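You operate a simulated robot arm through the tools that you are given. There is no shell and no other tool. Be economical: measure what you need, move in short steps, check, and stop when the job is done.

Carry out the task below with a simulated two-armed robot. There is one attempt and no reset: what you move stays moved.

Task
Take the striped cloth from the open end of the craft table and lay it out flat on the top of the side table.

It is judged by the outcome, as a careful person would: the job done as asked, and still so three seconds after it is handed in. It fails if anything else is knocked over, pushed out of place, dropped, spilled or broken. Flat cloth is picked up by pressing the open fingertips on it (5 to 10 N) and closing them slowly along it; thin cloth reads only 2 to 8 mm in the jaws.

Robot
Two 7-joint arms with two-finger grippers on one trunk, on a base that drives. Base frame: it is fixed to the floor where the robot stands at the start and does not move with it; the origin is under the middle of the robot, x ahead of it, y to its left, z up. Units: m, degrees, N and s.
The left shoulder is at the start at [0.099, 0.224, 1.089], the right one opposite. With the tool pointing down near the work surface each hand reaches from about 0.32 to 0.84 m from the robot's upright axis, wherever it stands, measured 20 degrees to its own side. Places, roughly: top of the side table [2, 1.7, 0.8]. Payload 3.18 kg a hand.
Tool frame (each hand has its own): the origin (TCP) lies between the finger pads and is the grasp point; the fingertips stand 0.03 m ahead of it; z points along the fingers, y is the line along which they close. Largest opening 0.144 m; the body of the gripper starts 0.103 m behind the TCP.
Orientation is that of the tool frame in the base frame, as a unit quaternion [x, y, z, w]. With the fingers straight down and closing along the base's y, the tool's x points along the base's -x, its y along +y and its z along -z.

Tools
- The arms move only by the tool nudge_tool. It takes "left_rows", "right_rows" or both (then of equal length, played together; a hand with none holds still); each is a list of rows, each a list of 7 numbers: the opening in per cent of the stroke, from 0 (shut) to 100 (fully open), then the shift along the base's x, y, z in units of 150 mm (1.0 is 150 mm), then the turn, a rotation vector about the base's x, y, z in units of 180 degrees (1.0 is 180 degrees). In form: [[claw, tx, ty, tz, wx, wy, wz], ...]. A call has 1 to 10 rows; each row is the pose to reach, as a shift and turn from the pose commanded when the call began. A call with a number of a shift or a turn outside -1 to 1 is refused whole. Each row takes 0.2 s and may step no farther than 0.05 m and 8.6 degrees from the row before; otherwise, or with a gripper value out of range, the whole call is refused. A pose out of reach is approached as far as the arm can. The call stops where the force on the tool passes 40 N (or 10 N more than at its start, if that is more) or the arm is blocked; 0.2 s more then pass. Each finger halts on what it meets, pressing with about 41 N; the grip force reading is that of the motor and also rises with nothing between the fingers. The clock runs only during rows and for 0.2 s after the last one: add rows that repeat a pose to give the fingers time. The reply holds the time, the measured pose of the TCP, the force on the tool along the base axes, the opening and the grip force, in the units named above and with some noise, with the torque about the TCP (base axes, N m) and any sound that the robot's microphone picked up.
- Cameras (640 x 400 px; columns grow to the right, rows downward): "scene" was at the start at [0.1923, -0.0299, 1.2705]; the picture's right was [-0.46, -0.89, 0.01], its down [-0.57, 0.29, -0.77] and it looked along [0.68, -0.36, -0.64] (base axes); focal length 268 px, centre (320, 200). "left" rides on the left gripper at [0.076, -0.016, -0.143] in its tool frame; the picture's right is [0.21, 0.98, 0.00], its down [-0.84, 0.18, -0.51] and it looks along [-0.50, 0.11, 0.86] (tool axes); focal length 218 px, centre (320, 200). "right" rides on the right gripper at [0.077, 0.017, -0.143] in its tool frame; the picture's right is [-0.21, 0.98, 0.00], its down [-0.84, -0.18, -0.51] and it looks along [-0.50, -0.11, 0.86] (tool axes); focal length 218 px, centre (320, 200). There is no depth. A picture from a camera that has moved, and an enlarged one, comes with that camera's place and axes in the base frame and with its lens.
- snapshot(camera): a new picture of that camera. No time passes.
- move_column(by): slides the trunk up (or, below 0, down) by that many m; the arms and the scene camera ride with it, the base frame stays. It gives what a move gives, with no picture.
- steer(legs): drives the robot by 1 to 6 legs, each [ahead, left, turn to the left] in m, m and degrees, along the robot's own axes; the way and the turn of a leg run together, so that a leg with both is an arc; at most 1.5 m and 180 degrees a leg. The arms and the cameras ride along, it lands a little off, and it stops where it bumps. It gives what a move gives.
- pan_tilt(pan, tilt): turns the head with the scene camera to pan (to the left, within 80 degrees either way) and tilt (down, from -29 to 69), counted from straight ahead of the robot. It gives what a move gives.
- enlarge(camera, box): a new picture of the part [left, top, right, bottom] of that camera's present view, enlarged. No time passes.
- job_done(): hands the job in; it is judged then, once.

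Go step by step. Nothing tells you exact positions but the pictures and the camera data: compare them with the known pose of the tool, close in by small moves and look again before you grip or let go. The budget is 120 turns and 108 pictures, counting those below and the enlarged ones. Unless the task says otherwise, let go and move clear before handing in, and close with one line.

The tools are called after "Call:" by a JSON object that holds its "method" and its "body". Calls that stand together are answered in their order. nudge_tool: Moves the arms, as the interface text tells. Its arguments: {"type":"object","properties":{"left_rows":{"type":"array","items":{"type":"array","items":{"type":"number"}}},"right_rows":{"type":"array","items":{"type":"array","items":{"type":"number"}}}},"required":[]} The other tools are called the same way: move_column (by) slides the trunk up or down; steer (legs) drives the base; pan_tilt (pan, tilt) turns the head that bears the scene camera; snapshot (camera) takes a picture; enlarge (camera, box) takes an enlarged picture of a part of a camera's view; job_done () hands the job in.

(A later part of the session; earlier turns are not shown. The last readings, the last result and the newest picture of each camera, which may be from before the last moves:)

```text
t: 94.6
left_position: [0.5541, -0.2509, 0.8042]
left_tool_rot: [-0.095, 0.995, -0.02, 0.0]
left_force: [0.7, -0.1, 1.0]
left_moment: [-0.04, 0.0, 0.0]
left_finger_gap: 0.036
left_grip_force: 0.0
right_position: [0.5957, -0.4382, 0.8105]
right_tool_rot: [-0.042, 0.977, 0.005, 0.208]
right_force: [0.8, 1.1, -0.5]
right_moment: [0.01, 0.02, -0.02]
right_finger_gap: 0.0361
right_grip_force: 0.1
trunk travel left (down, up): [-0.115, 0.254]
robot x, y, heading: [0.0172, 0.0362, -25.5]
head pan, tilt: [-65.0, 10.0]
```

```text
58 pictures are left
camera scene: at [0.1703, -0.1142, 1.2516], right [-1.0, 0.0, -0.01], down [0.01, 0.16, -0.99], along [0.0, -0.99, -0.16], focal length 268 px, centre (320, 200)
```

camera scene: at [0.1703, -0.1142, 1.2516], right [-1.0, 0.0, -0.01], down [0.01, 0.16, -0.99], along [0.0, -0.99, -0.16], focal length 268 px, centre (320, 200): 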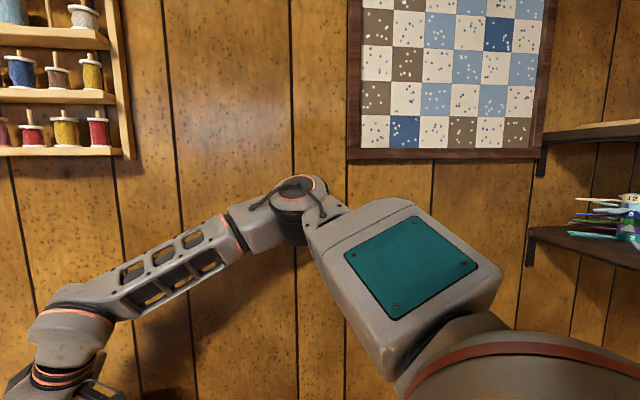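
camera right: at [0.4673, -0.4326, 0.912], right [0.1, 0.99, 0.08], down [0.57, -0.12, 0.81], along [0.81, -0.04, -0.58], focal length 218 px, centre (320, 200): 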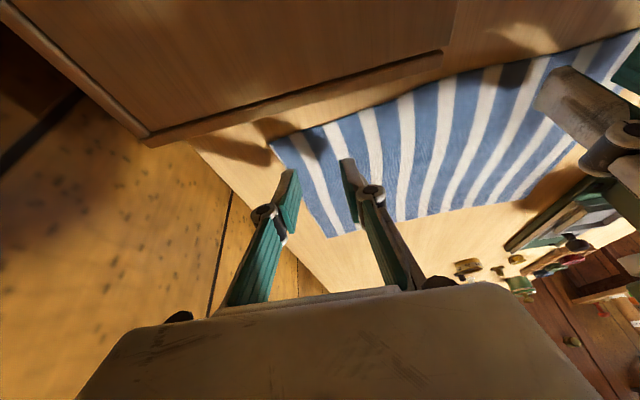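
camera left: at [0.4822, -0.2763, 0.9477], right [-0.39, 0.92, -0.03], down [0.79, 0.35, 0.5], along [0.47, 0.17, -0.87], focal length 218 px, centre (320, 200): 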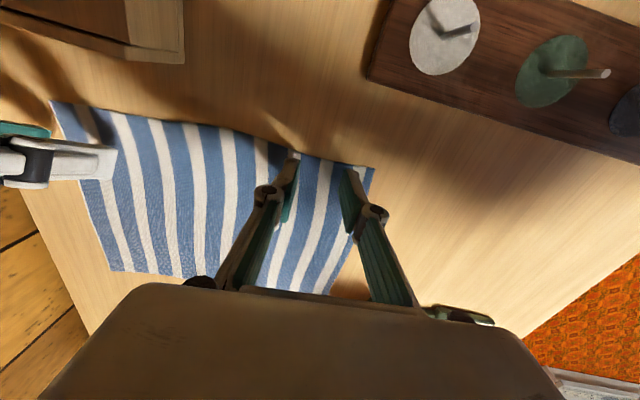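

The right elbow is resting against the bare wall. I'll lift the hands, slide the base 4 cm to its left, and put the hands back over the corners.

Call:
{"method": "nudge_tool", "body": {"left_rows": [[25, 0, 0, 0.15, 0, 0, 0], [25, 0, 0, 0.3, 0, 0, 0]], "right_rows": [[25, 0, 0, 0.2, 0, 0, 0], [25, 0, 0, 0.4, 0, 0, 0]]}}

Call:
{"method": "steer", "body": {"legs": [[0, 0.04, 0]]}}

```text
t: 95.2
left_position: [0.5583, -0.2501, 0.8404]
left_tool_rot: [-0.097, 0.995, -0.016, -0.005]
left_force: [0.3, -0.5, -0.9]
left_moment: [0.0, -0.02, -0.02]
left_finger_gap: 0.0361
left_grip_force: 0.0
right_position: [0.6001, -0.4385, 0.8567]
right_tool_rot: [-0.044, 0.979, 0.011, 0.199]
right_force: [0.0, 0.3, 1.2]
right_moment: [0.02, 0.0, 0.01]
right_finger_gap: 0.0362
right_grip_force: 0.0
trunk travel left (down, up): [-0.115, 0.254]
robot x, y, heading: [0.0095, 0.0378, -24.9]
head pan, tilt: [-65.0, 10.0]
```

```text
t: 96.2
left_position: [0.577, -0.2265, 0.8402]
left_tool_rot: [-0.095, 0.995, -0.011, -0.003]
left_force: [0.2, 1.3, -0.5]
left_moment: [-0.06, 0.03, 0.02]
left_finger_gap: 0.0361
left_grip_force: 0.0
right_position: [0.616, -0.4148, 0.8571]
right_tool_rot: [-0.04, 0.978, 0.014, 0.203]
right_force: [-0.2, -0.1, 0.3]
right_moment: [-0.03, 0.01, -0.02]
right_finger_gap: 0.0361
right_grip_force: 0.0
trunk travel left (down, up): [-0.115, 0.254]
robot x, y, heading: [0.0343, 0.0747, -25.1]
head pan, tilt: [-65.0, 10.0]
```

Call:
{"method": "nudge_tool", "body": {"left_rows": [[25, -0.04, -0.06, -0.06, 0, 0, 0], [25, -0.08, -0.12, -0.12, 0, 0, 0], [25, -0.12, -0.17, -0.2, 0, 0, 0], [25, -0.12, -0.17, -0.26, 0, 0, 0]], "right_rows": [[25, -0.04, -0.05, -0.1, 0, 0, 0], [25, -0.08, -0.1, -0.2, 0, 0, 0], [25, -0.127, -0.155, -0.3, 0, 0, 0], [25, -0.127, -0.155, -0.37, 0, 0, 0]]}}

Call:
{"method": "snapshot", "body": {"camera": "right"}}

Call:
{"method": "snapshot", "body": {"camera": "left"}}

```text
t: 97.2
left_position: [0.5594, -0.2514, 0.8]
left_tool_rot: [-0.095, 0.995, -0.01, -0.002]
left_force: [1.5, -0.4, -0.5]
left_moment: [-0.01, 0.02, 0.0]
left_finger_gap: 0.0359
left_grip_force: 0.1
right_position: [0.5964, -0.4401, 0.8009]
right_tool_rot: [-0.04, 0.978, 0.016, 0.204]
right_force: [0.7, 1.0, -0.7]
right_moment: [0.03, -0.01, -0.02]
right_finger_gap: 0.036
right_grip_force: 0.1
trunk travel left (down, up): [-0.115, 0.254]
robot x, y, heading: [0.0285, 0.074, -25.2]
head pan, tilt: [-65.0, 10.0]
```

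```text
57 pictures are left
camera right: at [0.4692, -0.4359, 0.9019], right [0.11, 0.99, 0.1], down [0.58, -0.14, 0.8], along [0.8, -0.03, -0.59], focal length 218 px, centre (320, 200)
```

right: 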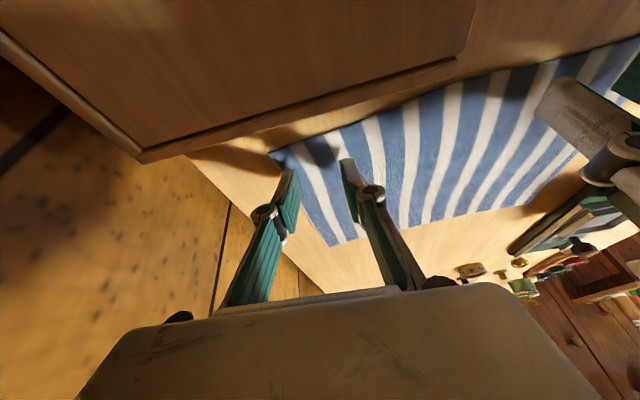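

```text
56 pictures are left
camera left: at [0.4884, -0.2785, 0.9442], right [-0.39, 0.92, -0.02], down [0.79, 0.35, 0.5], along [0.46, 0.18, -0.87], focal length 218 px, centre (320, 200)
```

left: 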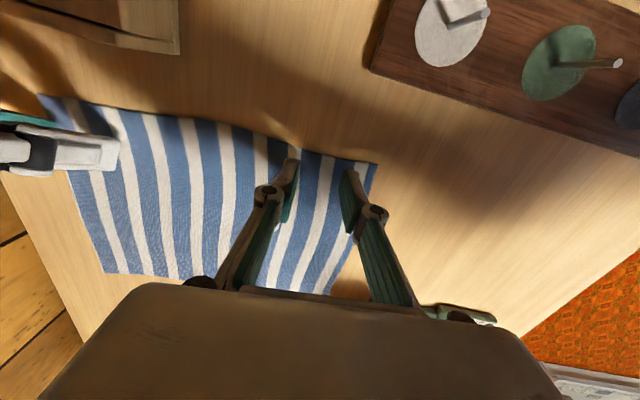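

Both hands are placed properly with no reach or contact complaints. Now the gentle touch-down.

Call:
{"method": "nudge_tool", "body": {"left_rows": [[25, 0, 0, -0.03, 0, 0, 0], [25, 0, 0, -0.053, 0, 0, 0]], "right_rows": [[25, 0, 0.03, -0.03, 0, 0, 0], [25, 0, 0.04, -0.053, 0, 0, 0]]}}

```text
t: 97.8
left_position: [0.5587, -0.2502, 0.7926]
left_tool_rot: [-0.095, 0.995, -0.01, -0.002]
left_force: [0.3, 0.6, -0.1]
left_moment: [-0.01, 0.02, 0.0]
left_finger_gap: 0.036
left_grip_force: 0.0
right_position: [0.5977, -0.4352, 0.794]
right_tool_rot: [-0.04, 0.978, 0.015, 0.204]
right_force: [-0.7, -0.6, 0.2]
right_moment: [0.0, -0.01, -0.05]
right_finger_gap: 0.0359
right_grip_force: 0.0
trunk travel left (down, up): [-0.115, 0.254]
robot x, y, heading: [0.0289, 0.0736, -25.1]
head pan, tilt: [-65.0, 10.0]
```

Call:
{"method": "nudge_tool", "body": {"left_rows": [[25, 0, 0, -0.01, 0, 0, 0], [25, 0, 0, -0.01, 0, 0, 0]], "right_rows": [[25, 0, 0, -0.012, 0, 0, 0], [25, 0, 0, -0.012, 0, 0, 0]]}}

```text
t: 98.5
left_position: [0.5579, -0.2518, 0.7923]
left_tool_rot: [-0.096, 0.995, -0.011, -0.002]
left_force: [0.3, 0.3, 0.9]
left_moment: [0.01, -0.02, -0.01]
left_finger_gap: 0.0359
left_grip_force: 0.2
right_position: [0.5963, -0.433, 0.7924]
right_tool_rot: [-0.04, 0.978, 0.015, 0.205]
right_force: [-1.0, -0.5, 4.5]
right_moment: [-0.15, 0.03, -0.05]
right_finger_gap: 0.036
right_grip_force: 0.1
trunk travel left (down, up): [-0.115, 0.254]
robot x, y, heading: [0.03, 0.071, -24.9]
head pan, tilt: [-65.0, 10.0]
```

Call:
{"method": "nudge_tool", "body": {"left_rows": [[25, 0, 0, -0.008, 0, 0, 0], [25, 0, 0, -0.008, 0, 0, 0]], "right_rows": [[25, 0, 0, -0.003, 0, 0, 0], [25, 0, 0, -0.003, 0, 0, 0]]}}

```text
t: 99.0
left_position: [0.5572, -0.2495, 0.7917]
left_tool_rot: [-0.095, 0.995, -0.011, -0.001]
left_force: [-0.1, -0.2, 2.2]
left_moment: [0.06, 0.01, 0.01]
left_finger_gap: 0.0356
left_grip_force: 0.1
right_position: [0.5965, -0.4347, 0.7935]
right_tool_rot: [-0.04, 0.978, 0.015, 0.205]
right_force: [-2.3, -0.5, 9.0]
right_moment: [-0.19, 0.08, -0.01]
right_finger_gap: 0.0359
right_grip_force: 0.1
trunk travel left (down, up): [-0.115, 0.254]
robot x, y, heading: [0.0288, 0.0747, -25.0]
head pan, tilt: [-65.0, 10.0]
```

Right is pressing at 9 N and left at 2 N. I'll add a touch to the left and close both slowly along the cloth.

Call:
{"method": "nudge_tool", "body": {"left_rows": [[25, 0, 0, -0.01, 0, 0, 0], [22, 0, 0, -0.012, 0, 0, 0], [19, 0, 0, -0.012, 0, 0, 0], [16, 0, 0, -0.012, 0, 0, 0], [13, 0, 0, -0.012, 0, 0, 0], [10, 0, 0, -0.012, 0, 0, 0], [7, 0, 0, -0.012, 0, 0, 0], [4, 0, 0, -0.012, 0, 0, 0], [1, 0, 0, -0.012, 0, 0, 0], [0, 0, 0, -0.012, 0, 0, 0]], "right_rows": [[25, 0, 0, 0, 0, 0, 0], [22, 0, 0, 0, 0, 0, 0], [19, 0, 0, 0, 0, 0, 0], [16, 0, 0, 0, 0, 0, 0], [13, 0, 0, 0, 0, 0, 0], [10, 0, 0, 0, 0, 0, 0], [7, 0, 0, 0, 0, 0, 0], [4, 0, 0, 0, 0, 0, 0], [1, 0, 0, 0, 0, 0, 0], [0, 0, 0, 0, 0, 0, 0]]}}

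Call:
{"method": "pan_tilt", "body": {"pan": -5, "tilt": 45}}

Call:
{"method": "enlarge", "body": {"camera": "scene", "box": [220, 120, 460, 270]}}

Call:
{"method": "snapshot", "body": {"camera": "left"}}

Call:
{"method": "snapshot", "body": {"camera": "right"}}

```text
t: 101.2
left_position: [0.5587, -0.2519, 0.7892]
left_tool_rot: [-0.095, 0.995, -0.01, -0.002]
left_force: [0.8, -2.7, 4.1]
left_moment: [-0.19, -0.01, -0.01]
left_finger_gap: 0.0041
left_grip_force: 31.6
right_position: [0.5964, -0.4355, 0.7927]
right_tool_rot: [-0.04, 0.978, 0.015, 0.203]
right_force: [-1.1, 2.7, -0.5]
right_moment: [0.09, 0.02, -0.01]
right_finger_gap: 0.0043
right_grip_force: 32.1
trunk travel left (down, up): [-0.115, 0.254]
robot x, y, heading: [0.0294, 0.0732, -25.1]
head pan, tilt: [-65.0, 10.0]
```

```text
t: 102.5
left_position: [0.5579, -0.2512, 0.7881]
left_tool_rot: [-0.095, 0.995, -0.01, -0.002]
left_force: [0.8, -3.8, 2.5]
left_moment: [0.25, 0.05, 0.0]
left_finger_gap: 0.0052
left_grip_force: 42.2
right_position: [0.596, -0.434, 0.7915]
right_tool_rot: [-0.04, 0.978, 0.015, 0.204]
right_force: [-3.5, 3.0, 5.8]
right_moment: [0.1, -0.09, 0.01]
right_finger_gap: 0.0024
right_grip_force: 39.0
trunk travel left (down, up): [-0.115, 0.254]
robot x, y, heading: [0.0316, 0.0702, -25.2]
head pan, tilt: [-5.0, 45.0]
```

```text
2.67 times, centred on (340, 195) of scene
camera zoom: at [0.2648, -0.0462, 1.1929], right [-0.5, -0.86, 0.0], down [-0.61, 0.36, -0.71], along [0.61, -0.36, -0.71], focal length 715 px, centre (267, 213)
```

zoom: 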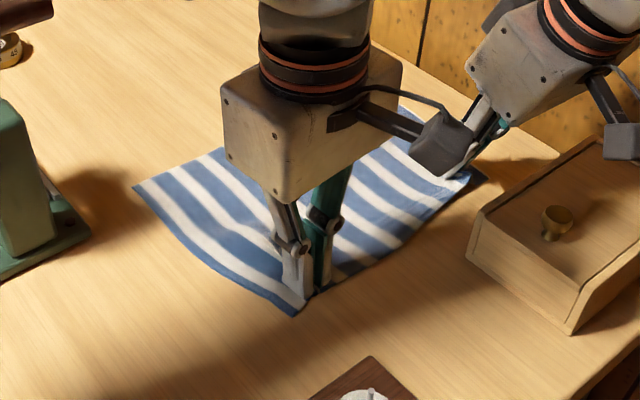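

```text
54 pictures are left
camera left: at [0.487, -0.2785, 0.9333], right [-0.39, 0.92, -0.02], down [0.79, 0.35, 0.5], along [0.47, 0.18, -0.87], focal length 218 px, centre (320, 200)
```

left: 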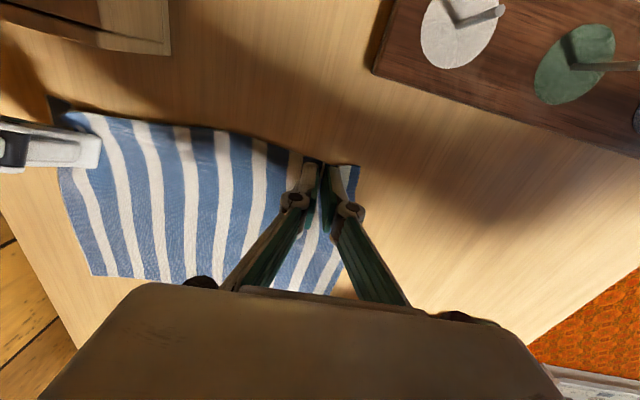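

```text
53 pictures are left
camera right: at [0.4688, -0.4302, 0.8919], right [0.11, 0.99, 0.1], down [0.58, -0.14, 0.8], along [0.8, -0.03, -0.59], focal length 218 px, centre (320, 200)
```

right: 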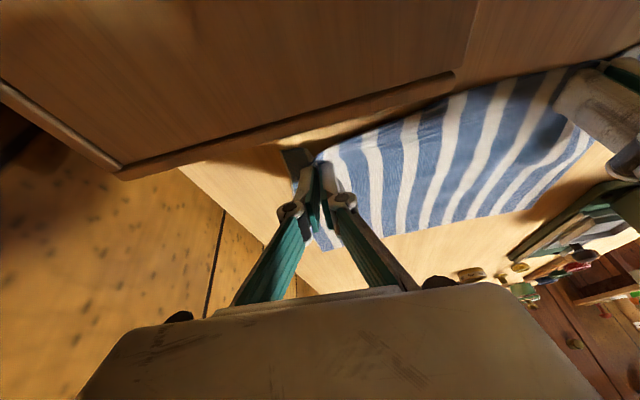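

Both jaws have gathered cloth, with gaps of 5 mm and 2.4 mm. I'll do a short test lift and check.

Call:
{"method": "nudge_tool", "body": {"left_rows": [[0, 0, 0, 0.1, 0, 0, 0], [0, 0, 0, 0.2, 0, 0, 0], [0, 0, 0, 0.35, 0, 0, 0], [0, 0, 0, 0.5, 0, 0, 0]], "right_rows": [[0, 0, 0, 0.1, 0, 0, 0], [0, 0, 0, 0.2, 0, 0, 0], [0, 0, 0, 0.35, 0, 0, 0], [0, 0, 0, 0.5, 0, 0, 0]]}}

Call:
{"method": "snapshot", "body": {"camera": "scene"}}

```text
t: 103.5
left_position: [0.5582, -0.2517, 0.8632]
left_tool_rot: [-0.095, 0.995, -0.01, -0.003]
left_force: [0.3, -0.2, 0.7]
left_moment: [0.15, 0.02, 0.03]
left_finger_gap: 0.0024
left_grip_force: 39.3
right_position: [0.5969, -0.4338, 0.8445]
right_tool_rot: [-0.04, 0.978, 0.015, 0.204]
right_force: [-2.8, 1.7, 1.2]
right_moment: [0.07, -0.04, -0.03]
right_finger_gap: 0.0019
right_grip_force: 39.4
right hand out of reach, approached as far as the arm can: row 4
trunk travel left (down, up): [-0.115, 0.254]
robot x, y, heading: [0.0326, 0.0724, -24.9]
head pan, tilt: [-5.0, 45.0]
```

```text
52 pictures are left
camera scene: at [0.2653, -0.0462, 1.1927], right [-0.5, -0.86, 0.0], down [-0.61, 0.36, -0.71], along [0.61, -0.36, -0.71], focal length 268 px, centre (320, 200)
```

scene: 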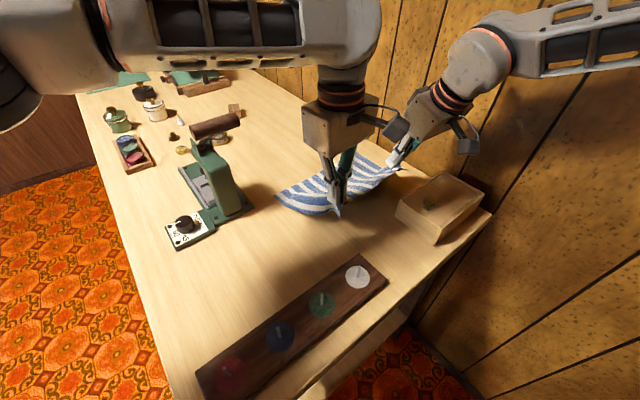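

The cloth is coming up with both hands. I'll continue lifting with the trunk.

Call:
{"method": "move_column", "body": {"by": 0.06}}

Call:
{"method": "snapshot", "body": {"camera": "scene"}}

```text
t: 104.5
left_position: [0.5578, -0.2529, 0.9227]
left_tool_rot: [-0.096, 0.995, -0.01, -0.005]
left_force: [4.1, -21.1, 11.7]
left_moment: [-0.71, -0.08, -0.01]
left_finger_gap: 0.0031
left_grip_force: 36.3
right_position: [0.5863, -0.4268, 1.0209]
right_tool_rot: [-0.05, 0.957, -0.027, 0.284]
right_force: [-3.4, 20.3, -13.6]
right_moment: [0.56, 0.16, 0.09]
right_finger_gap: 0.0
right_grip_force: 31.0
trunk travel left (down, up): [-0.175, 0.194]
robot x, y, heading: [0.0297, 0.0759, -25.3]
head pan, tilt: [-5.0, 45.0]
```

```text
51 pictures are left
camera scene: at [0.2094, -0.0204, 1.2621], right [-0.5, -0.86, 0.0], down [-0.61, 0.36, -0.71], along [0.61, -0.36, -0.71], focal length 268 px, centre (320, 200)
```

scene: 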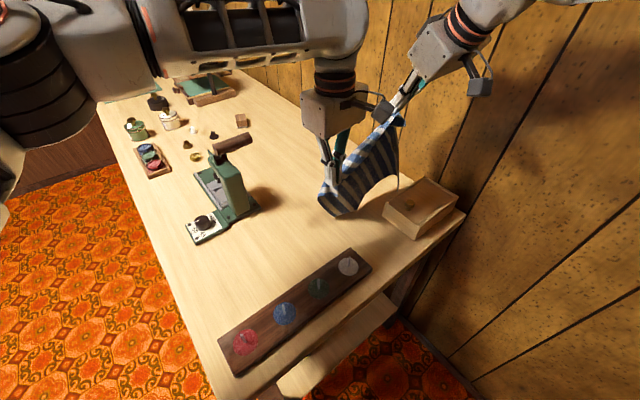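

The right hand jumped higher and the cloth is taut, so I'll bring the left hand up to match and ease the tension.

Call:
{"method": "nudge_tool", "body": {"left_rows": [[0, 0, -0.05, 0.2, 0, 0, 0], [0, 0, -0.05, 0.4, 0, 0, 0], [0, 0, -0.05, 0.6, 0, 0, 0]]}}

Call:
{"method": "snapshot", "body": {"camera": "scene"}}

```text
t: 105.3
left_position: [0.5564, -0.2594, 1.0123]
left_tool_rot: [-0.095, 0.995, -0.01, -0.001]
left_force: [0.2, 1.2, 2.1]
left_moment: [0.02, -0.08, -0.01]
left_finger_gap: 0.0043
left_grip_force: 30.5
right_position: [0.5828, -0.4303, 1.0261]
right_tool_rot: [-0.048, 0.956, -0.03, 0.289]
right_force: [-0.6, 0.0, 0.1]
right_moment: [0.02, -0.01, -0.01]
right_finger_gap: 0.0
right_grip_force: 31.8
trunk travel left (down, up): [-0.175, 0.194]
robot x, y, heading: [0.0308, 0.0739, -25.3]
head pan, tilt: [-5.0, 45.0]
```

```text
50 pictures are left
camera scene: at [0.2069, -0.0194, 1.2631], right [-0.5, -0.86, 0.0], down [-0.61, 0.36, -0.71], along [0.61, -0.36, -0.71], focal length 268 px, centre (320, 200)
```

scene: 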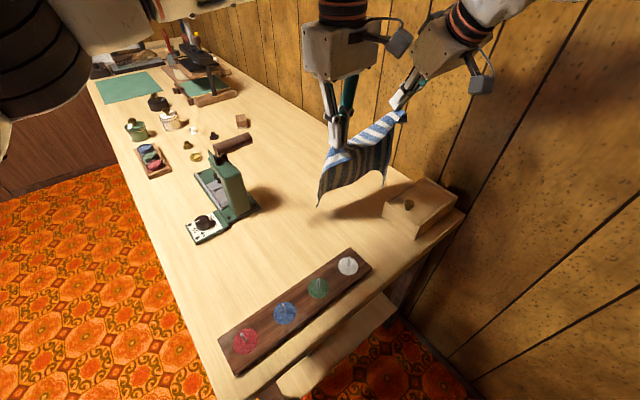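

Call:
{"method": "enlarge", "body": {"camera": "scene", "box": [300, 60, 460, 220]}}

Call:
{"method": "snapshot", "body": {"camera": "right"}}

```text
2.50 times, centred on (380, 140) of scene
camera zoom: at [0.2069, -0.0194, 1.2631], right [-0.5, -0.86, 0.0], down [-0.61, 0.36, -0.71], along [0.61, -0.36, -0.71], focal length 670 px, centre (170, 350)
```

zoom: 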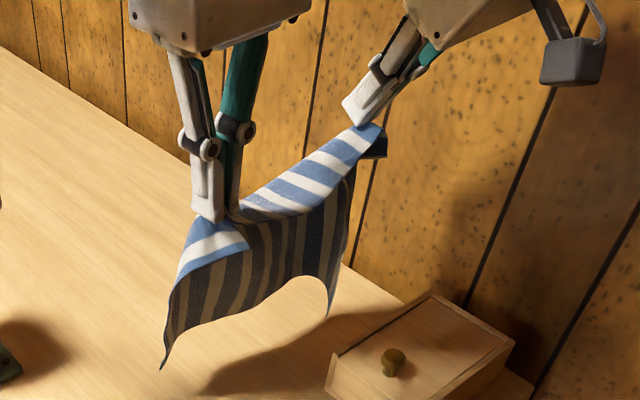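

```text
48 pictures are left
camera right: at [0.4411, -0.4179, 1.1017], right [0.1, 0.99, 0.03], down [0.43, -0.07, 0.9], along [0.9, -0.08, -0.43], focal length 218 px, centre (320, 200)
```

right: 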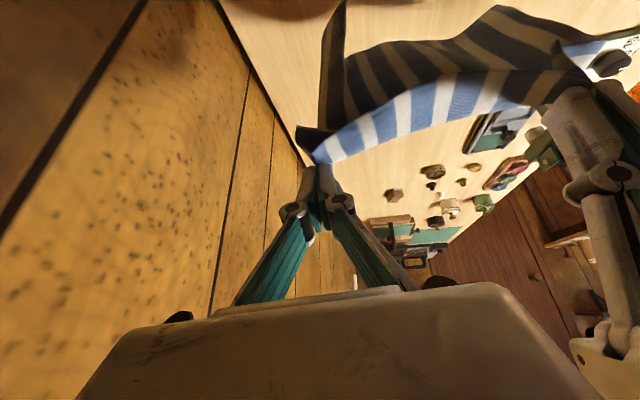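

The cloth hangs from both hands, with the right hand holding it only by the tips near corner C. I'll raise both arms gently together, without using the trunk.

Call:
{"method": "nudge_tool", "body": {"left_rows": [[0, 0, 0, 0.1, 0, 0, 0], [0, 0, 0, 0.2, 0, 0, 0], [0, 0, 0, 0.3, 0, 0, 0]], "right_rows": [[0, 0, 0, 0.1, 0, 0, 0], [0, 0, 0, 0.2, 0, 0, 0], [0, 0, 0, 0.3, 0, 0, 0]]}}

```text
t: 106.2
left_position: [0.5582, -0.26, 1.0582]
left_tool_rot: [-0.096, 0.995, -0.01, -0.003]
left_force: [-0.8, -0.1, 3.8]
left_moment: [-0.12, 0.09, -0.02]
left_finger_gap: 0.0
left_grip_force: 28.3
right_position: [0.5847, -0.4288, 1.0261]
right_tool_rot: [-0.048, 0.956, -0.03, 0.288]
right_force: [-0.3, 0.0, -0.3]
right_moment: [-0.01, -0.02, 0.04]
right_finger_gap: 0.0
right_grip_force: 31.1
right hand out of reach, approached as far as the arm can: row 1, 2, 3
trunk travel left (down, up): [-0.175, 0.194]
robot x, y, heading: [0.0304, 0.07, -25.0]
head pan, tilt: [-5.0, 45.0]
```

Call:
{"method": "enlarge", "body": {"camera": "scene", "box": [260, 20, 500, 220]}}

```text
2.00 times, centred on (380, 120) of scene
camera zoom: at [0.2074, -0.0194, 1.263], right [-0.5, -0.86, 0.0], down [-0.61, 0.36, -0.71], along [0.61, -0.36, -0.71], focal length 536 px, centre (200, 360)
```

zoom: 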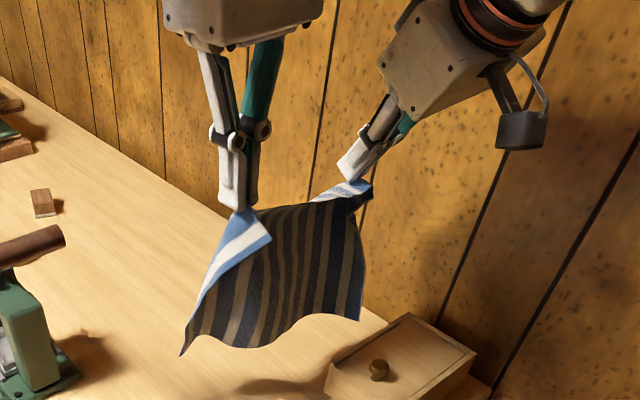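

Both hands still hold. I'll move both hands back and upward together so the cloth clears the box knob and the peg rack.

Call:
{"method": "nudge_tool", "body": {"left_rows": [[0, -0.1, 0.03, 0, 0, 0, 0], [0, -0.2, 0.06, 0, 0, 0, 0], [0, -0.3, 0.1, 0.1, 0, 0, 0], [0, -0.4, 0.15, 0.2, 0, 0, 0]], "right_rows": [[0, -0.1, 0.03, 0.1, 0, 0, 0], [0, -0.2, 0.06, 0.2, 0, 0, 0], [0, -0.3, 0.1, 0.3, 0, 0, 0], [0, -0.4, 0.15, 0.4, 0, 0, 0]]}}

Call:
{"method": "enlarge", "body": {"camera": "scene", "box": [240, 0, 560, 260]}}

```text
t: 107.2
left_position: [0.4982, -0.235, 1.0903]
left_tool_rot: [-0.094, 0.995, -0.011, -0.002]
left_force: [-0.9, -0.1, -1.5]
left_moment: [-0.02, -0.05, 0.0]
left_finger_gap: 0.0037
left_grip_force: 38.1
right_position: [0.5225, -0.4051, 1.0858]
right_tool_rot: [-0.048, 0.956, -0.031, 0.288]
right_force: [-1.2, -0.4, -0.9]
right_moment: [0.0, 0.01, 0.04]
right_finger_gap: 0.0
right_grip_force: 31.8
trunk travel left (down, up): [-0.175, 0.194]
robot x, y, heading: [0.0303, 0.0697, -25.3]
head pan, tilt: [-5.0, 45.0]
```

```text
1.54 times, centred on (400, 130) of scene
camera zoom: at [0.2064, -0.0186, 1.2634], right [-0.5, -0.86, 0.0], down [-0.61, 0.36, -0.71], along [0.61, -0.36, -0.71], focal length 412 px, centre (197, 308)
```

zoom: 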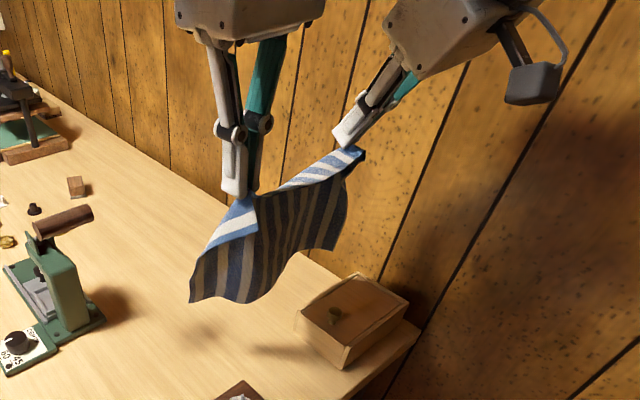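

The cloth now hangs well clear at about z 1.09. I'll back away and drive left into open floor.

Call:
{"method": "steer", "body": {"legs": [[-0.12, 0, 0], [0, 0.3, 0], [0, 0.25, 25]]}}

Call:
{"method": "pan_tilt", "body": {"pan": 0, "tilt": 30}}

Call:
{"method": "snapshot", "body": {"camera": "scene"}}

```text
t: 113.6
left_position: [0.6584, 0.5576, 1.0882]
left_tool_rot: [-0.311, 0.95, -0.01, 0.0]
left_force: [-0.6, 0.7, -1.0]
left_moment: [-0.01, 0.04, -0.03]
left_finger_gap: 0.0029
left_grip_force: 31.3
right_position: [0.752, 0.4129, 1.0852]
right_tool_rot: [-0.257, 0.922, 0.035, 0.287]
right_force: [-0.3, -0.5, 0.7]
right_moment: [0.01, 0.02, -0.03]
right_finger_gap: 0.0
right_grip_force: 31.1
trunk travel left (down, up): [-0.175, 0.194]
robot x, y, heading: [0.1043, 0.6366, -0.1]
head pan, tilt: [-5.0, 45.0]
```

```text
t: 114.4
left_position: [0.6579, 0.557, 1.0888]
left_tool_rot: [-0.312, 0.95, -0.01, -0.001]
left_force: [0.2, 1.6, 0.1]
left_moment: [0.0, -0.02, -0.02]
left_finger_gap: 0.0029
left_grip_force: 39.0
right_position: [0.7532, 0.4126, 1.0849]
right_tool_rot: [-0.257, 0.922, 0.034, 0.288]
right_force: [-0.4, -1.0, -0.7]
right_moment: [0.0, -0.01, -0.03]
right_finger_gap: 0.0
right_grip_force: 31.6
trunk travel left (down, up): [-0.175, 0.194]
robot x, y, heading: [0.1004, 0.6348, -0.0]
head pan, tilt: [0.0, 30.0]
```

```text
45 pictures are left
camera scene: at [0.3115, 0.6347, 1.2854], right [0.0, -1.0, 0.0], down [-0.5, 0.0, -0.87], along [0.87, 0.0, -0.5], focal length 268 px, centre (320, 200)
```

scene: 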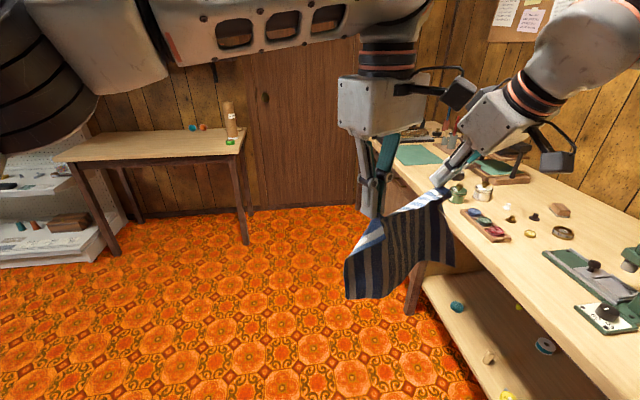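

The side table is visible: top about x 1.65–2.1, y 1.1–2.0, with small items on its right end and a free area to the left. First I'll square the two hands to the robot so the cloth hangs straight across.

Call:
{"method": "nudge_tool", "body": {"left_rows": [[0, 0, 0, 0, 0, 0, -0.033], [0, 0, 0, 0, 0, 0, -0.066], [0, 0, 0, 0, 0, 0, -0.099], [0, 0, 0, 0, 0, 0, -0.132], [0, 0, 0, 0, 0, 0, -0.165], [0, 0, 0, 0, 0, 0, -0.195]], "right_rows": [[0, -0.1, -0.055, 0, 0, 0, -0.033], [0, -0.21, -0.1, 0, 0, 0, -0.066], [0, -0.32, -0.15, 0, 0, 0, -0.099], [0, -0.43, -0.18, 0, 0, 0, -0.132], [0, -0.53, -0.2, 0, 0, 0, -0.165], [0, -0.633, -0.22, 0, 0, 0, -0.195]]}}

Call:
{"method": "snapshot", "body": {"camera": "scene"}}

```text
t: 115.8
left_position: [0.6578, 0.5575, 1.0903]
left_tool_rot: [-0.009, 1.0, -0.01, -0.003]
left_force: [0.0, -0.4, -1.4]
left_moment: [-0.07, 0.0, 0.01]
left_finger_gap: 0.0007
left_grip_force: 31.5
right_position: [0.6577, 0.3788, 1.0854]
right_tool_rot: [0.034, 0.956, -0.054, 0.285]
right_force: [-0.1, 0.8, 0.9]
right_moment: [0.01, -0.01, 0.02]
right_finger_gap: 0.0
right_grip_force: 31.6
trunk travel left (down, up): [-0.175, 0.194]
robot x, y, heading: [0.1034, 0.6323, 0.2]
head pan, tilt: [0.0, 30.0]
```

```text
44 pictures are left
camera scene: at [0.3111, 0.6349, 1.2856], right [0.0, -1.0, 0.0], down [-0.5, 0.0, -0.87], along [0.87, 0.0, -0.5], focal length 268 px, centre (320, 200)
```

scene: 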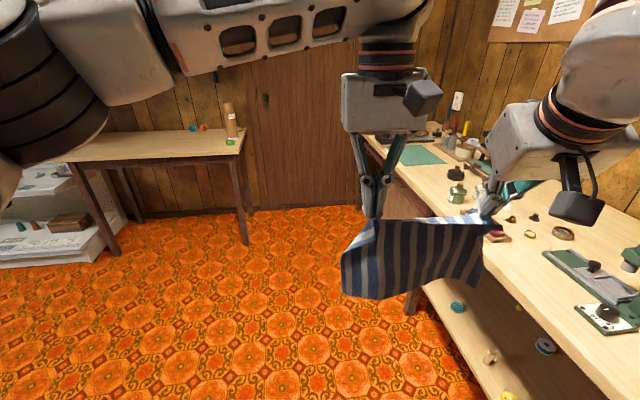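

The cloth hangs cleanly across both hands. I'll drive diagonally toward the side table and stop with the hands just short of its front edge.

Call:
{"method": "steer", "body": {"legs": [[0.45, 0.6, 0], [0.4, 0.52, 0]]}}

Call:
{"method": "snapshot", "body": {"camera": "scene"}}

```text
t: 126.1
left_position: [1.5115, 1.6751, 1.0877]
left_tool_rot: [-0.008, 1.0, -0.01, -0.003]
left_force: [0.6, -1.1, -2.1]
left_moment: [-0.09, 0.0, 0.06]
left_finger_gap: 0.0048
left_grip_force: 31.4
right_position: [1.511, 1.4971, 1.0848]
right_tool_rot: [0.034, 0.957, -0.054, 0.284]
right_force: [-0.7, 0.5, -0.4]
right_moment: [0.06, -0.01, -0.01]
right_finger_gap: 0.0002
right_grip_force: 31.3
trunk travel left (down, up): [-0.175, 0.194]
robot x, y, heading: [0.957, 1.7589, -0.0]
head pan, tilt: [0.0, 30.0]
```

```text
43 pictures are left
camera scene: at [1.1652, 1.7531, 1.2855], right [0.0, -1.0, 0.0], down [-0.5, 0.0, -0.87], along [0.87, 0.0, -0.5], focal length 268 px, centre (320, 200)
```

scene: 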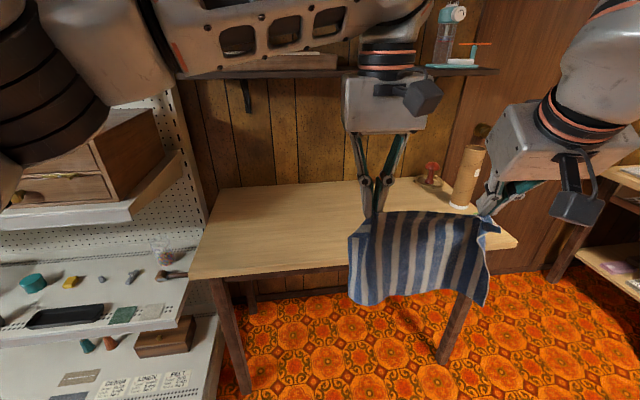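

The side table is turned about 10° and there is a wall shelf above it, with a cylinder near its right end. I'll pull the hands in a little, then drive up square to the table, in front of its free middle area.

Call:
{"method": "nudge_tool", "body": {"left_rows": [[0, -0.2, 0, 0, 0, 0, 0], [0, -0.4, 0, 0, 0, 0, 0], [0, -0.6, 0, 0, 0, 0, 0]], "right_rows": [[0, -0.2, 0, 0, 0, 0, 0], [0, -0.4, 0, 0, 0, 0, 0], [0, -0.6, 0, 0, 0, 0, 0]]}}

Call:
{"method": "steer", "body": {"legs": [[0.1, -0.12, 10], [0.2, 0, 0]]}}

Call:
{"method": "pan_tilt", "body": {"pan": -10, "tilt": 40}}

Call:
{"method": "snapshot", "body": {"camera": "scene"}}

```text
t: 126.9
left_position: [1.4189, 1.6752, 1.0911]
left_tool_rot: [-0.008, 1.0, -0.01, -0.002]
left_force: [-2.2, -2.0, 2.4]
left_moment: [-0.1, -0.21, 0.02]
left_finger_gap: 0.0
left_grip_force: 30.3
right_position: [1.4182, 1.4952, 1.0868]
right_tool_rot: [0.035, 0.956, -0.054, 0.286]
right_force: [-0.9, 3.0, 0.5]
right_moment: [0.11, -0.03, 0.04]
right_finger_gap: 0.0
right_grip_force: 32.0
trunk travel left (down, up): [-0.175, 0.194]
robot x, y, heading: [0.9581, 1.7528, -0.1]
head pan, tilt: [0.0, 30.0]
```

```text
t: 129.9
left_position: [1.7378, 1.6847, 1.0882]
left_tool_rot: [-0.098, 0.995, -0.01, -0.003]
left_force: [0.6, -2.1, -0.8]
left_moment: [0.03, 0.01, -0.03]
left_finger_gap: 0.0053
left_grip_force: 41.9
right_position: [1.7688, 1.5059, 1.0856]
right_tool_rot: [-0.051, 0.956, -0.029, 0.288]
right_force: [-0.5, 2.7, 0.1]
right_moment: [0.05, 0.05, 0.04]
right_finger_gap: 0.0
right_grip_force: 31.7
trunk travel left (down, up): [-0.175, 0.194]
robot x, y, heading: [1.2676, 1.6812, 10.3]
head pan, tilt: [0.0, 30.0]
```

```text
t: 130.6
left_position: [1.7381, 1.6833, 1.0877]
left_tool_rot: [-0.097, 0.995, -0.01, -0.002]
left_force: [0.8, -2.8, -1.8]
left_moment: [-0.03, -0.05, 0.02]
left_finger_gap: 0.0051
left_grip_force: 36.0
right_position: [1.768, 1.5063, 1.0853]
right_tool_rot: [-0.05, 0.956, -0.03, 0.288]
right_force: [-1.2, 2.6, 0.5]
right_moment: [0.06, 0.03, 0.02]
right_finger_gap: 0.0
right_grip_force: 31.0
trunk travel left (down, up): [-0.175, 0.194]
robot x, y, heading: [1.267, 1.6833, 10.1]
head pan, tilt: [-10.0, 40.0]
```

```text
42 pictures are left
camera scene: at [1.4673, 1.6991, 1.2702], right [0.0, -1.0, 0.0], down [-0.64, 0.0, -0.77], along [0.77, 0.0, -0.64], focal length 268 px, centre (320, 200)
```

scene: 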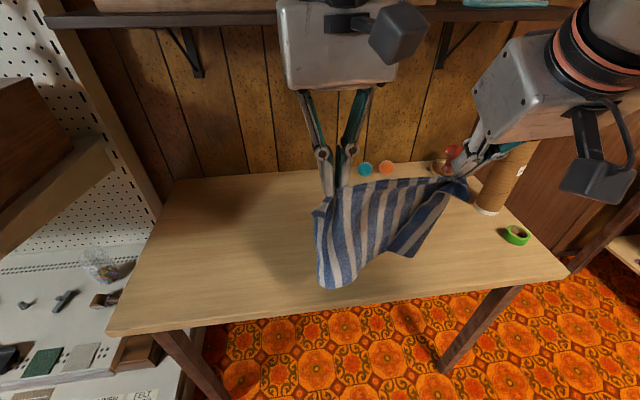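

The table is clear between y≈1.35 and 2.05, with small objects along the back and right. I'll drive forward 5 cm so the cloth hangs just inside the front edge.

Call:
{"method": "steer", "body": {"legs": [[0.05, 0.02, 0]]}}

Call:
{"method": "nudge_tool", "body": {"left_rows": [[0, 0, 0.01, -0.15, 0, 0, 0], [0, 0, 0.02, -0.3, 0, 0, 0], [0, 0, 0.03, -0.42, 0, 0, 0]], "right_rows": [[0, 0, 0, -0.15, 0, 0, 0], [0, 0, 0, -0.3, 0, 0, 0], [0, 0, 0, -0.42, 0, 0, 0]]}}

Call:
{"method": "snapshot", "body": {"camera": "scene"}}

```text
t: 131.5
left_position: [1.7837, 1.7135, 1.0885]
left_tool_rot: [-0.098, 0.995, -0.01, -0.002]
left_force: [1.3, -3.0, 0.2]
left_moment: [-0.11, 0.02, 0.06]
left_finger_gap: 0.0018
left_grip_force: 32.3
right_position: [1.8138, 1.5347, 1.0844]
right_tool_rot: [-0.051, 0.956, -0.029, 0.288]
right_force: [-0.2, 3.1, -1.0]
right_moment: [0.06, 0.05, -0.03]
right_finger_gap: 0.0
right_grip_force: 31.3
trunk travel left (down, up): [-0.175, 0.194]
robot x, y, heading: [1.313, 1.7064, 10.2]
head pan, tilt: [-10.0, 40.0]
```

```text
t: 132.3
left_position: [1.7832, 1.7175, 1.0248]
left_tool_rot: [-0.097, 0.995, -0.009, -0.003]
left_force: [1.3, -5.4, -1.7]
left_moment: [-0.19, -0.04, 0.09]
left_finger_gap: 0.0034
left_grip_force: 33.1
right_position: [1.8168, 1.5367, 1.0232]
right_tool_rot: [-0.052, 0.956, -0.027, 0.287]
right_force: [-0.8, 5.9, -0.1]
right_moment: [0.21, 0.06, 0.05]
right_finger_gap: 0.0
right_grip_force: 31.1
trunk travel left (down, up): [-0.175, 0.194]
robot x, y, heading: [1.3094, 1.7084, 9.9]
head pan, tilt: [-10.0, 40.0]
```

```text
41 pictures are left
camera scene: at [1.5128, 1.7275, 1.2699], right [0.0, -1.0, 0.0], down [-0.64, 0.0, -0.77], along [0.77, 0.0, -0.64], focal length 268 px, centre (320, 200)
```

scene: 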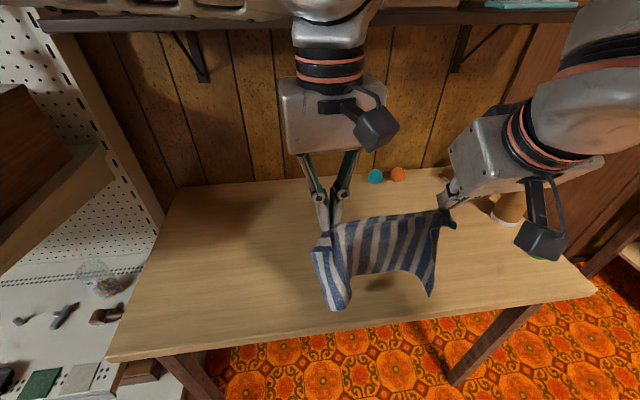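

The cloth hangs taut with its lower edge just above the table, inside the front edge. I'll start laying it by moving the hands forward and down along an arc.

Call:
{"method": "nudge_tool", "body": {"left_rows": [[0, 0.06, 0.01, -0.1, 0, 0, 0], [0, 0.197, 0.034, -0.2, 0, 0, 0], [0, 0.33, 0.056, -0.25, 0, 0, 0], [0, 0.46, 0.079, -0.3, 0, 0, 0], [0, 0.657, 0.113, -0.4, 0, 0, 0], [0, 0.82, 0.142, -0.533, 0, 0, 0]], "right_rows": [[0, 0.06, 0.01, -0.1, 0, 0, 0], [0, 0.197, 0.034, -0.2, 0, 0, 0], [0, 0.33, 0.056, -0.25, 0, 0, 0], [0, 0.46, 0.079, -0.3, 0, 0, 0], [0, 0.657, 0.113, -0.4, 0, 0, 0], [0, 0.82, 0.142, -0.533, 0, 0, 0]]}}

Call:
{"method": "snapshot", "body": {"camera": "scene"}}

```text
t: 133.7
left_position: [1.9086, 1.7377, 0.9435]
left_tool_rot: [-0.096, 0.995, -0.01, -0.004]
left_force: [1.5, -6.5, 0.1]
left_moment: [0.05, -0.07, 0.1]
left_finger_gap: 0.0
left_grip_force: 29.1
right_position: [1.9399, 1.5559, 0.9406]
right_tool_rot: [-0.051, 0.956, -0.029, 0.287]
right_force: [-1.5, 6.2, 0.9]
right_moment: [0.31, 0.03, 0.07]
right_finger_gap: 0.0001
right_grip_force: 32.4
trunk travel left (down, up): [-0.175, 0.194]
robot x, y, heading: [1.3095, 1.7057, 10.4]
head pan, tilt: [-10.0, 40.0]
```

```text
40 pictures are left
camera scene: at [1.5138, 1.7273, 1.2695], right [0.0, -1.0, 0.0], down [-0.64, 0.0, -0.77], along [0.77, 0.0, -0.64], focal length 268 px, centre (320, 200)
```

scene: 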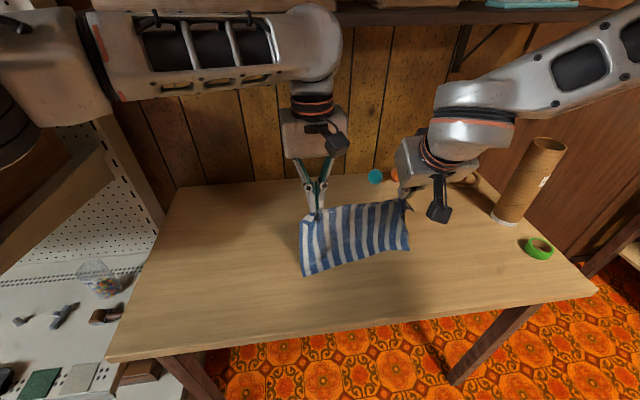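

The free edge was only just touching and slid forward with the hands. I'll lift slightly and go back, then lower further so the edge rests on the table before I lay forward again.

Call:
{"method": "nudge_tool", "body": {"left_rows": [[0, 0, 0, 0.2, 0, 0, 0], [0, -0.2, -0.03, 0.35, 0, 0, 0], [0, -0.45, -0.07, 0.35, 0, 0, 0], [0, -0.7, -0.11, 0.3, 0, 0, 0], [0, -0.8, -0.14, 0.3, 0, 0, 0], [0, -0.8, -0.14, 0.2, 0, 0, 0], [0, -0.8, -0.14, 0.0, 0, 0, 0], [0, -0.8, -0.14, -0.15, 0, 0, 0]], "right_rows": [[0, 0, 0, 0.2, 0, 0, 0], [0, -0.2, -0.03, 0.35, 0, 0, 0], [0, -0.45, -0.07, 0.35, 0, 0, 0], [0, -0.7, -0.11, 0.3, 0, 0, 0], [0, -0.8, -0.14, 0.3, 0, 0, 0], [0, -0.8, -0.14, 0.2, 0, 0, 0], [0, -0.8, -0.14, 0.0, 0, 0, 0], [0, -0.8, -0.14, -0.15, 0, 0, 0]]}}

Call:
{"method": "snapshot", "body": {"camera": "scene"}}

```text
t: 135.5
left_position: [1.7863, 1.716, 0.9226]
left_tool_rot: [-0.098, 0.995, -0.01, -0.003]
left_force: [1.9, -4.6, 0.8]
left_moment: [-0.27, -0.07, 0.07]
left_finger_gap: 0.0001
left_grip_force: 30.3
right_position: [1.8491, 1.5475, 0.9277]
right_tool_rot: [-0.051, 0.956, -0.029, 0.287]
right_force: [-2.9, 5.6, -0.1]
right_moment: [0.18, 0.08, 0.03]
right_finger_gap: 0.0003
right_grip_force: 31.5
right hand out of reach, approached as far as the arm can: row 4, 5, 6, 7, 8
trunk travel left (down, up): [-0.175, 0.194]
robot x, y, heading: [1.3108, 1.7101, 10.1]
head pan, tilt: [-10.0, 40.0]
```

```text
39 pictures are left
camera scene: at [1.5129, 1.7274, 1.2698], right [0.0, -1.0, 0.0], down [-0.64, 0.0, -0.77], along [0.77, 0.0, -0.64], focal length 268 px, centre (320, 200)
```

scene: 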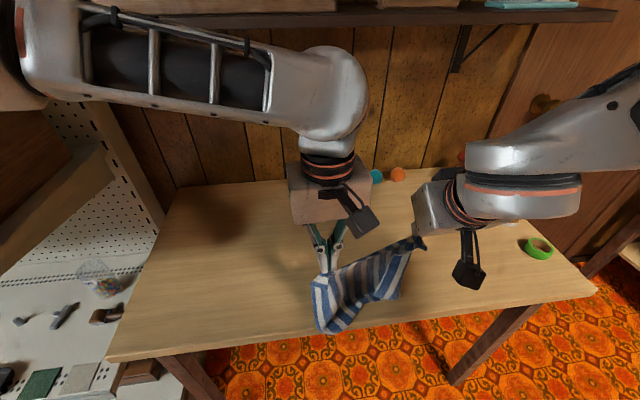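

Call:
{"method": "nudge_tool", "body": {"left_rows": [[0, 0.2, 0.03, 0.0, 0, 0, 0], [0, 0.4, 0.07, -0.03, 0, 0, 0], [0, 0.6, 0.1, -0.08, 0, 0, 0], [0, 0.8, 0.13, -0.15, 0, 0, 0], [0, 0.9, 0.15, -0.25, 0, 0, 0]], "right_rows": [[0, 0.1, 0.01, 0.0, 0, 0, 0], [0, 0.22, 0.03, -0.05, 0, 0, 0], [0, 0.4, 0.06, -0.1, 0, 0, 0], [0, 0.58, 0.08, -0.18, 0, 0, 0], [0, 0.68, 0.1, -0.28, 0, 0, 0]]}}

Call:
{"method": "snapshot", "body": {"camera": "scene"}}

```text
t: 136.7
left_position: [1.9211, 1.7391, 0.8842]
left_tool_rot: [-0.097, 0.995, -0.01, -0.003]
left_force: [-0.7, 0.4, -0.6]
left_moment: [0.0, -0.03, 0.0]
left_finger_gap: 0.0026
left_grip_force: 30.1
right_position: [1.9504, 1.5627, 0.882]
right_tool_rot: [-0.051, 0.956, -0.029, 0.286]
right_force: [0.1, 1.7, 0.0]
right_moment: [0.01, 0.05, -0.01]
right_finger_gap: 0.0
right_grip_force: 31.2
trunk travel left (down, up): [-0.175, 0.194]
robot x, y, heading: [1.3152, 1.708, 10.0]
head pan, tilt: [-10.0, 40.0]
```

```text
38 pictures are left
camera scene: at [1.5132, 1.7275, 1.2697], right [0.0, -1.0, 0.0], down [-0.64, 0.0, -0.77], along [0.77, 0.0, -0.64], focal length 268 px, centre (320, 200)
```

scene: 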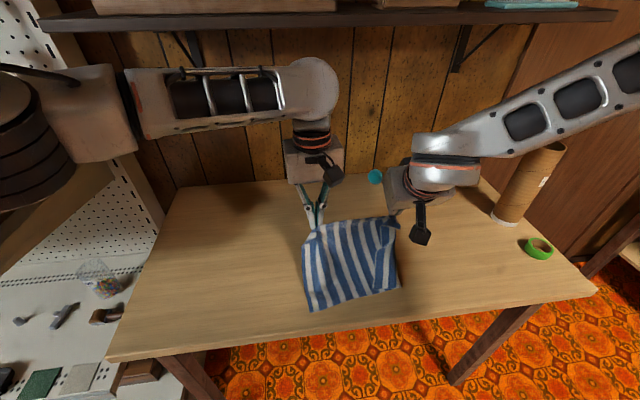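

Call:
{"method": "enlarge", "body": {"camera": "scene", "box": [270, 190, 430, 330]}}

```text
2.86 times, centred on (350, 260) of scene
camera zoom: at [1.5132, 1.7275, 1.2697], right [0.0, -1.0, 0.0], down [-0.64, 0.0, -0.77], along [0.77, 0.0, -0.64], focal length 766 px, centre (234, 29)
```

zoom: 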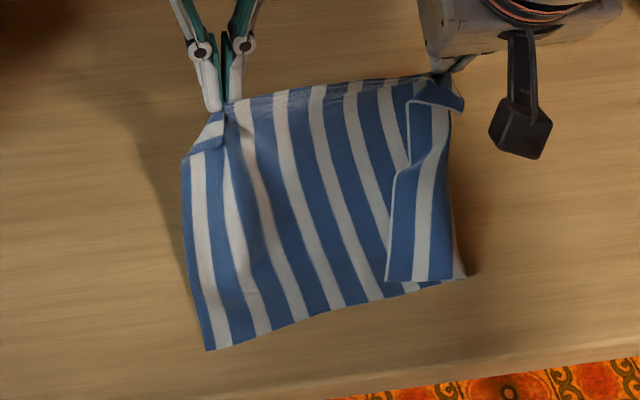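

The cloth is nearly laid, but a strip along its right side folded over on the way back. I'll lift it to let that strip fall free, back the base up 10 cm, and lay it again in one forward motion.

Call:
{"method": "nudge_tool", "body": {"left_rows": [[0, 0, 0, 0.25, 0, 0, 0], [0, 0, 0, 0.5, 0, 0, 0], [0, 0, 0, 0.75, 0, 0, 0], [0, 0, 0, 1.0, 0, 0, 0]], "right_rows": [[0, 0, 0, 0.25, 0, 0, 0], [0, 0, 0, 0.5, 0, 0, 0], [0, 0, 0, 0.75, 0, 0, 0], [0, 0, 0, 1.0, 0, 0, 0]]}}

Call:
{"method": "steer", "body": {"legs": [[-0.12, 0, 0]]}}

Call:
{"method": "snapshot", "body": {"camera": "scene"}}

```text
t: 137.7
left_position: [1.9204, 1.7356, 1.0363]
left_tool_rot: [-0.097, 0.995, -0.01, -0.002]
left_force: [-0.8, -1.5, -8.0]
left_moment: [0.05, -0.03, -0.03]
left_finger_gap: 0.0032
left_grip_force: 27.7
right_position: [1.9485, 1.5637, 1.0328]
right_tool_rot: [-0.051, 0.956, -0.029, 0.288]
right_force: [-0.5, 0.6, -0.2]
right_moment: [0.02, 0.01, 0.03]
right_finger_gap: 0.0001
right_grip_force: 31.5
trunk travel left (down, up): [-0.175, 0.194]
robot x, y, heading: [1.31, 1.7081, 10.0]
head pan, tilt: [-10.0, 40.0]
```

```text
t: 139.0
left_position: [1.8024, 1.717, 1.0355]
left_tool_rot: [-0.099, 0.995, -0.009, -0.002]
left_force: [-0.6, 0.5, 9.2]
left_moment: [-0.05, 0.04, 0.02]
left_finger_gap: 0.0038
left_grip_force: 31.5
right_position: [1.8319, 1.5445, 1.0324]
right_tool_rot: [-0.052, 0.956, -0.028, 0.289]
right_force: [-0.3, -0.1, -0.1]
right_moment: [0.01, 0.01, 0.03]
right_finger_gap: 0.0
right_grip_force: 31.5
trunk travel left (down, up): [-0.175, 0.194]
robot x, y, heading: [1.1955, 1.6837, 10.4]
head pan, tilt: [-10.0, 40.0]
```

```text
36 pictures are left
camera scene: at [1.3939, 1.7064, 1.2701], right [0.0, -1.0, 0.0], down [-0.64, 0.0, -0.77], along [0.77, 0.0, -0.64], focal length 268 px, centre (320, 200)
```

scene: 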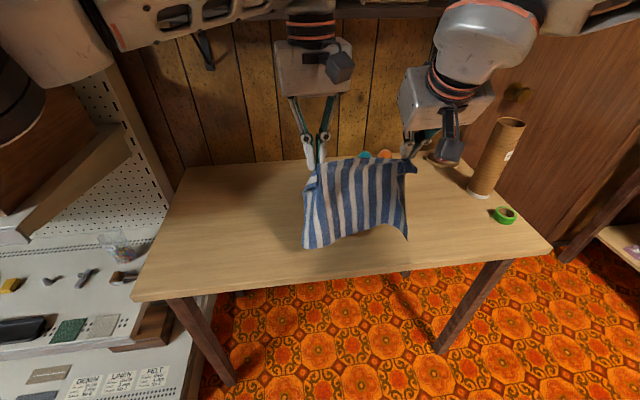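

The cloth hangs flat again. I'll lower it straight down to touch, then lay it forward.

Call:
{"method": "nudge_tool", "body": {"left_rows": [[0, 0, 0.01, -0.25, 0, 0, 0], [0, 0, 0.02, -0.5, 0, 0, 0], [0, 0.0, 0.03, -0.65, 0, 0, 0], [0, 0.15, 0.05, -0.7, 0, 0, 0], [0, 0.3, 0.08, -0.73, 0, 0, 0], [0, 0.45, 0.11, -0.77, 0, 0, 0], [0, 0.6, 0.13, -0.82, 0, 0, 0], [0, 0.75, 0.16, -0.88, 0, 0, 0], [0, 0.88, 0.18, -0.95, 0, 0, 0]], "right_rows": [[0, 0, 0, -0.25, 0, 0, 0], [0, 0, 0, -0.5, 0, 0, 0], [0, 0.0, 0.0, -0.65, 0, 0, 0], [0, 0.15, 0.02, -0.7, 0, 0, 0], [0, 0.3, 0.05, -0.73, 0, 0, 0], [0, 0.45, 0.08, -0.77, 0, 0, 0], [0, 0.6, 0.1, -0.82, 0, 0, 0], [0, 0.75, 0.13, -0.88, 0, 0, 0], [0, 0.88, 0.15, -0.95, 0, 0, 0]]}}

Call:
{"method": "snapshot", "body": {"camera": "scene"}}

Call:
{"method": "enlarge", "body": {"camera": "scene", "box": [260, 150, 420, 270]}}

```text
t: 140.7
left_position: [1.9075, 1.7791, 0.9033]
left_tool_rot: [-0.136, 0.99, -0.025, -0.011]
left_force: [6.3, -28.0, 0.1]
left_moment: [-0.7, -0.18, 0.36]
left_finger_gap: 0.0026
left_grip_force: 34.3
left hand out of reach, approached as far as the arm can: row 8
right_position: [1.9289, 1.5777, 0.9078]
right_tool_rot: [-0.065, 0.954, -0.018, 0.291]
right_force: [-6.0, 28.1, -0.1]
right_moment: [0.87, 0.17, 0.13]
right_finger_gap: 0.0
right_grip_force: 31.9
trunk travel left (down, up): [-0.175, 0.194]
robot x, y, heading: [1.1964, 1.6876, 10.4]
head pan, tilt: [-10.0, 40.0]
stopped in row 8 (right hand): the force on the tool passed its limit at 43 N (the readings are from after the stop); the commanded pose is now the measured one
```

```text
35 pictures are left
camera scene: at [1.3943, 1.7072, 1.2701], right [0.01, -1.0, 0.0], down [-0.64, 0.0, -0.77], along [0.77, 0.0, -0.64], focal length 268 px, centre (320, 200)
```

scene: 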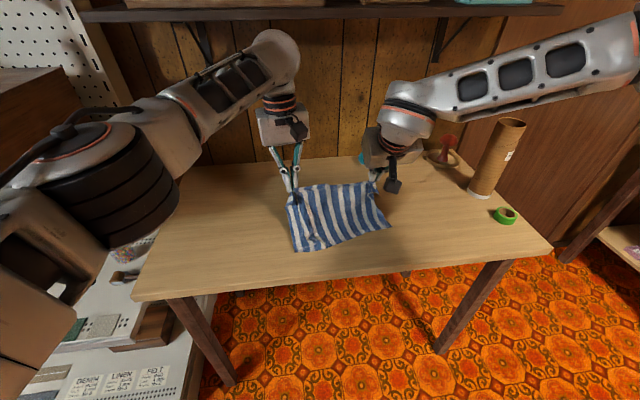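

```text
3.33 times, centred on (340, 210) of scene
camera zoom: at [1.3943, 1.7072, 1.2701], right [0.01, -1.0, 0.0], down [-0.64, 0.0, -0.77], along [0.77, 0.0, -0.64], focal length 894 px, centre (253, 167)
```

zoom: 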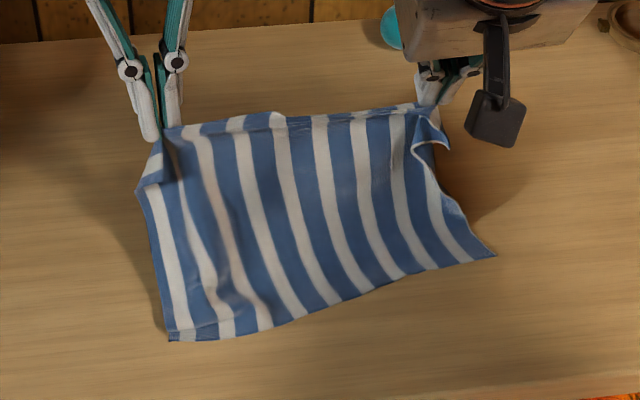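

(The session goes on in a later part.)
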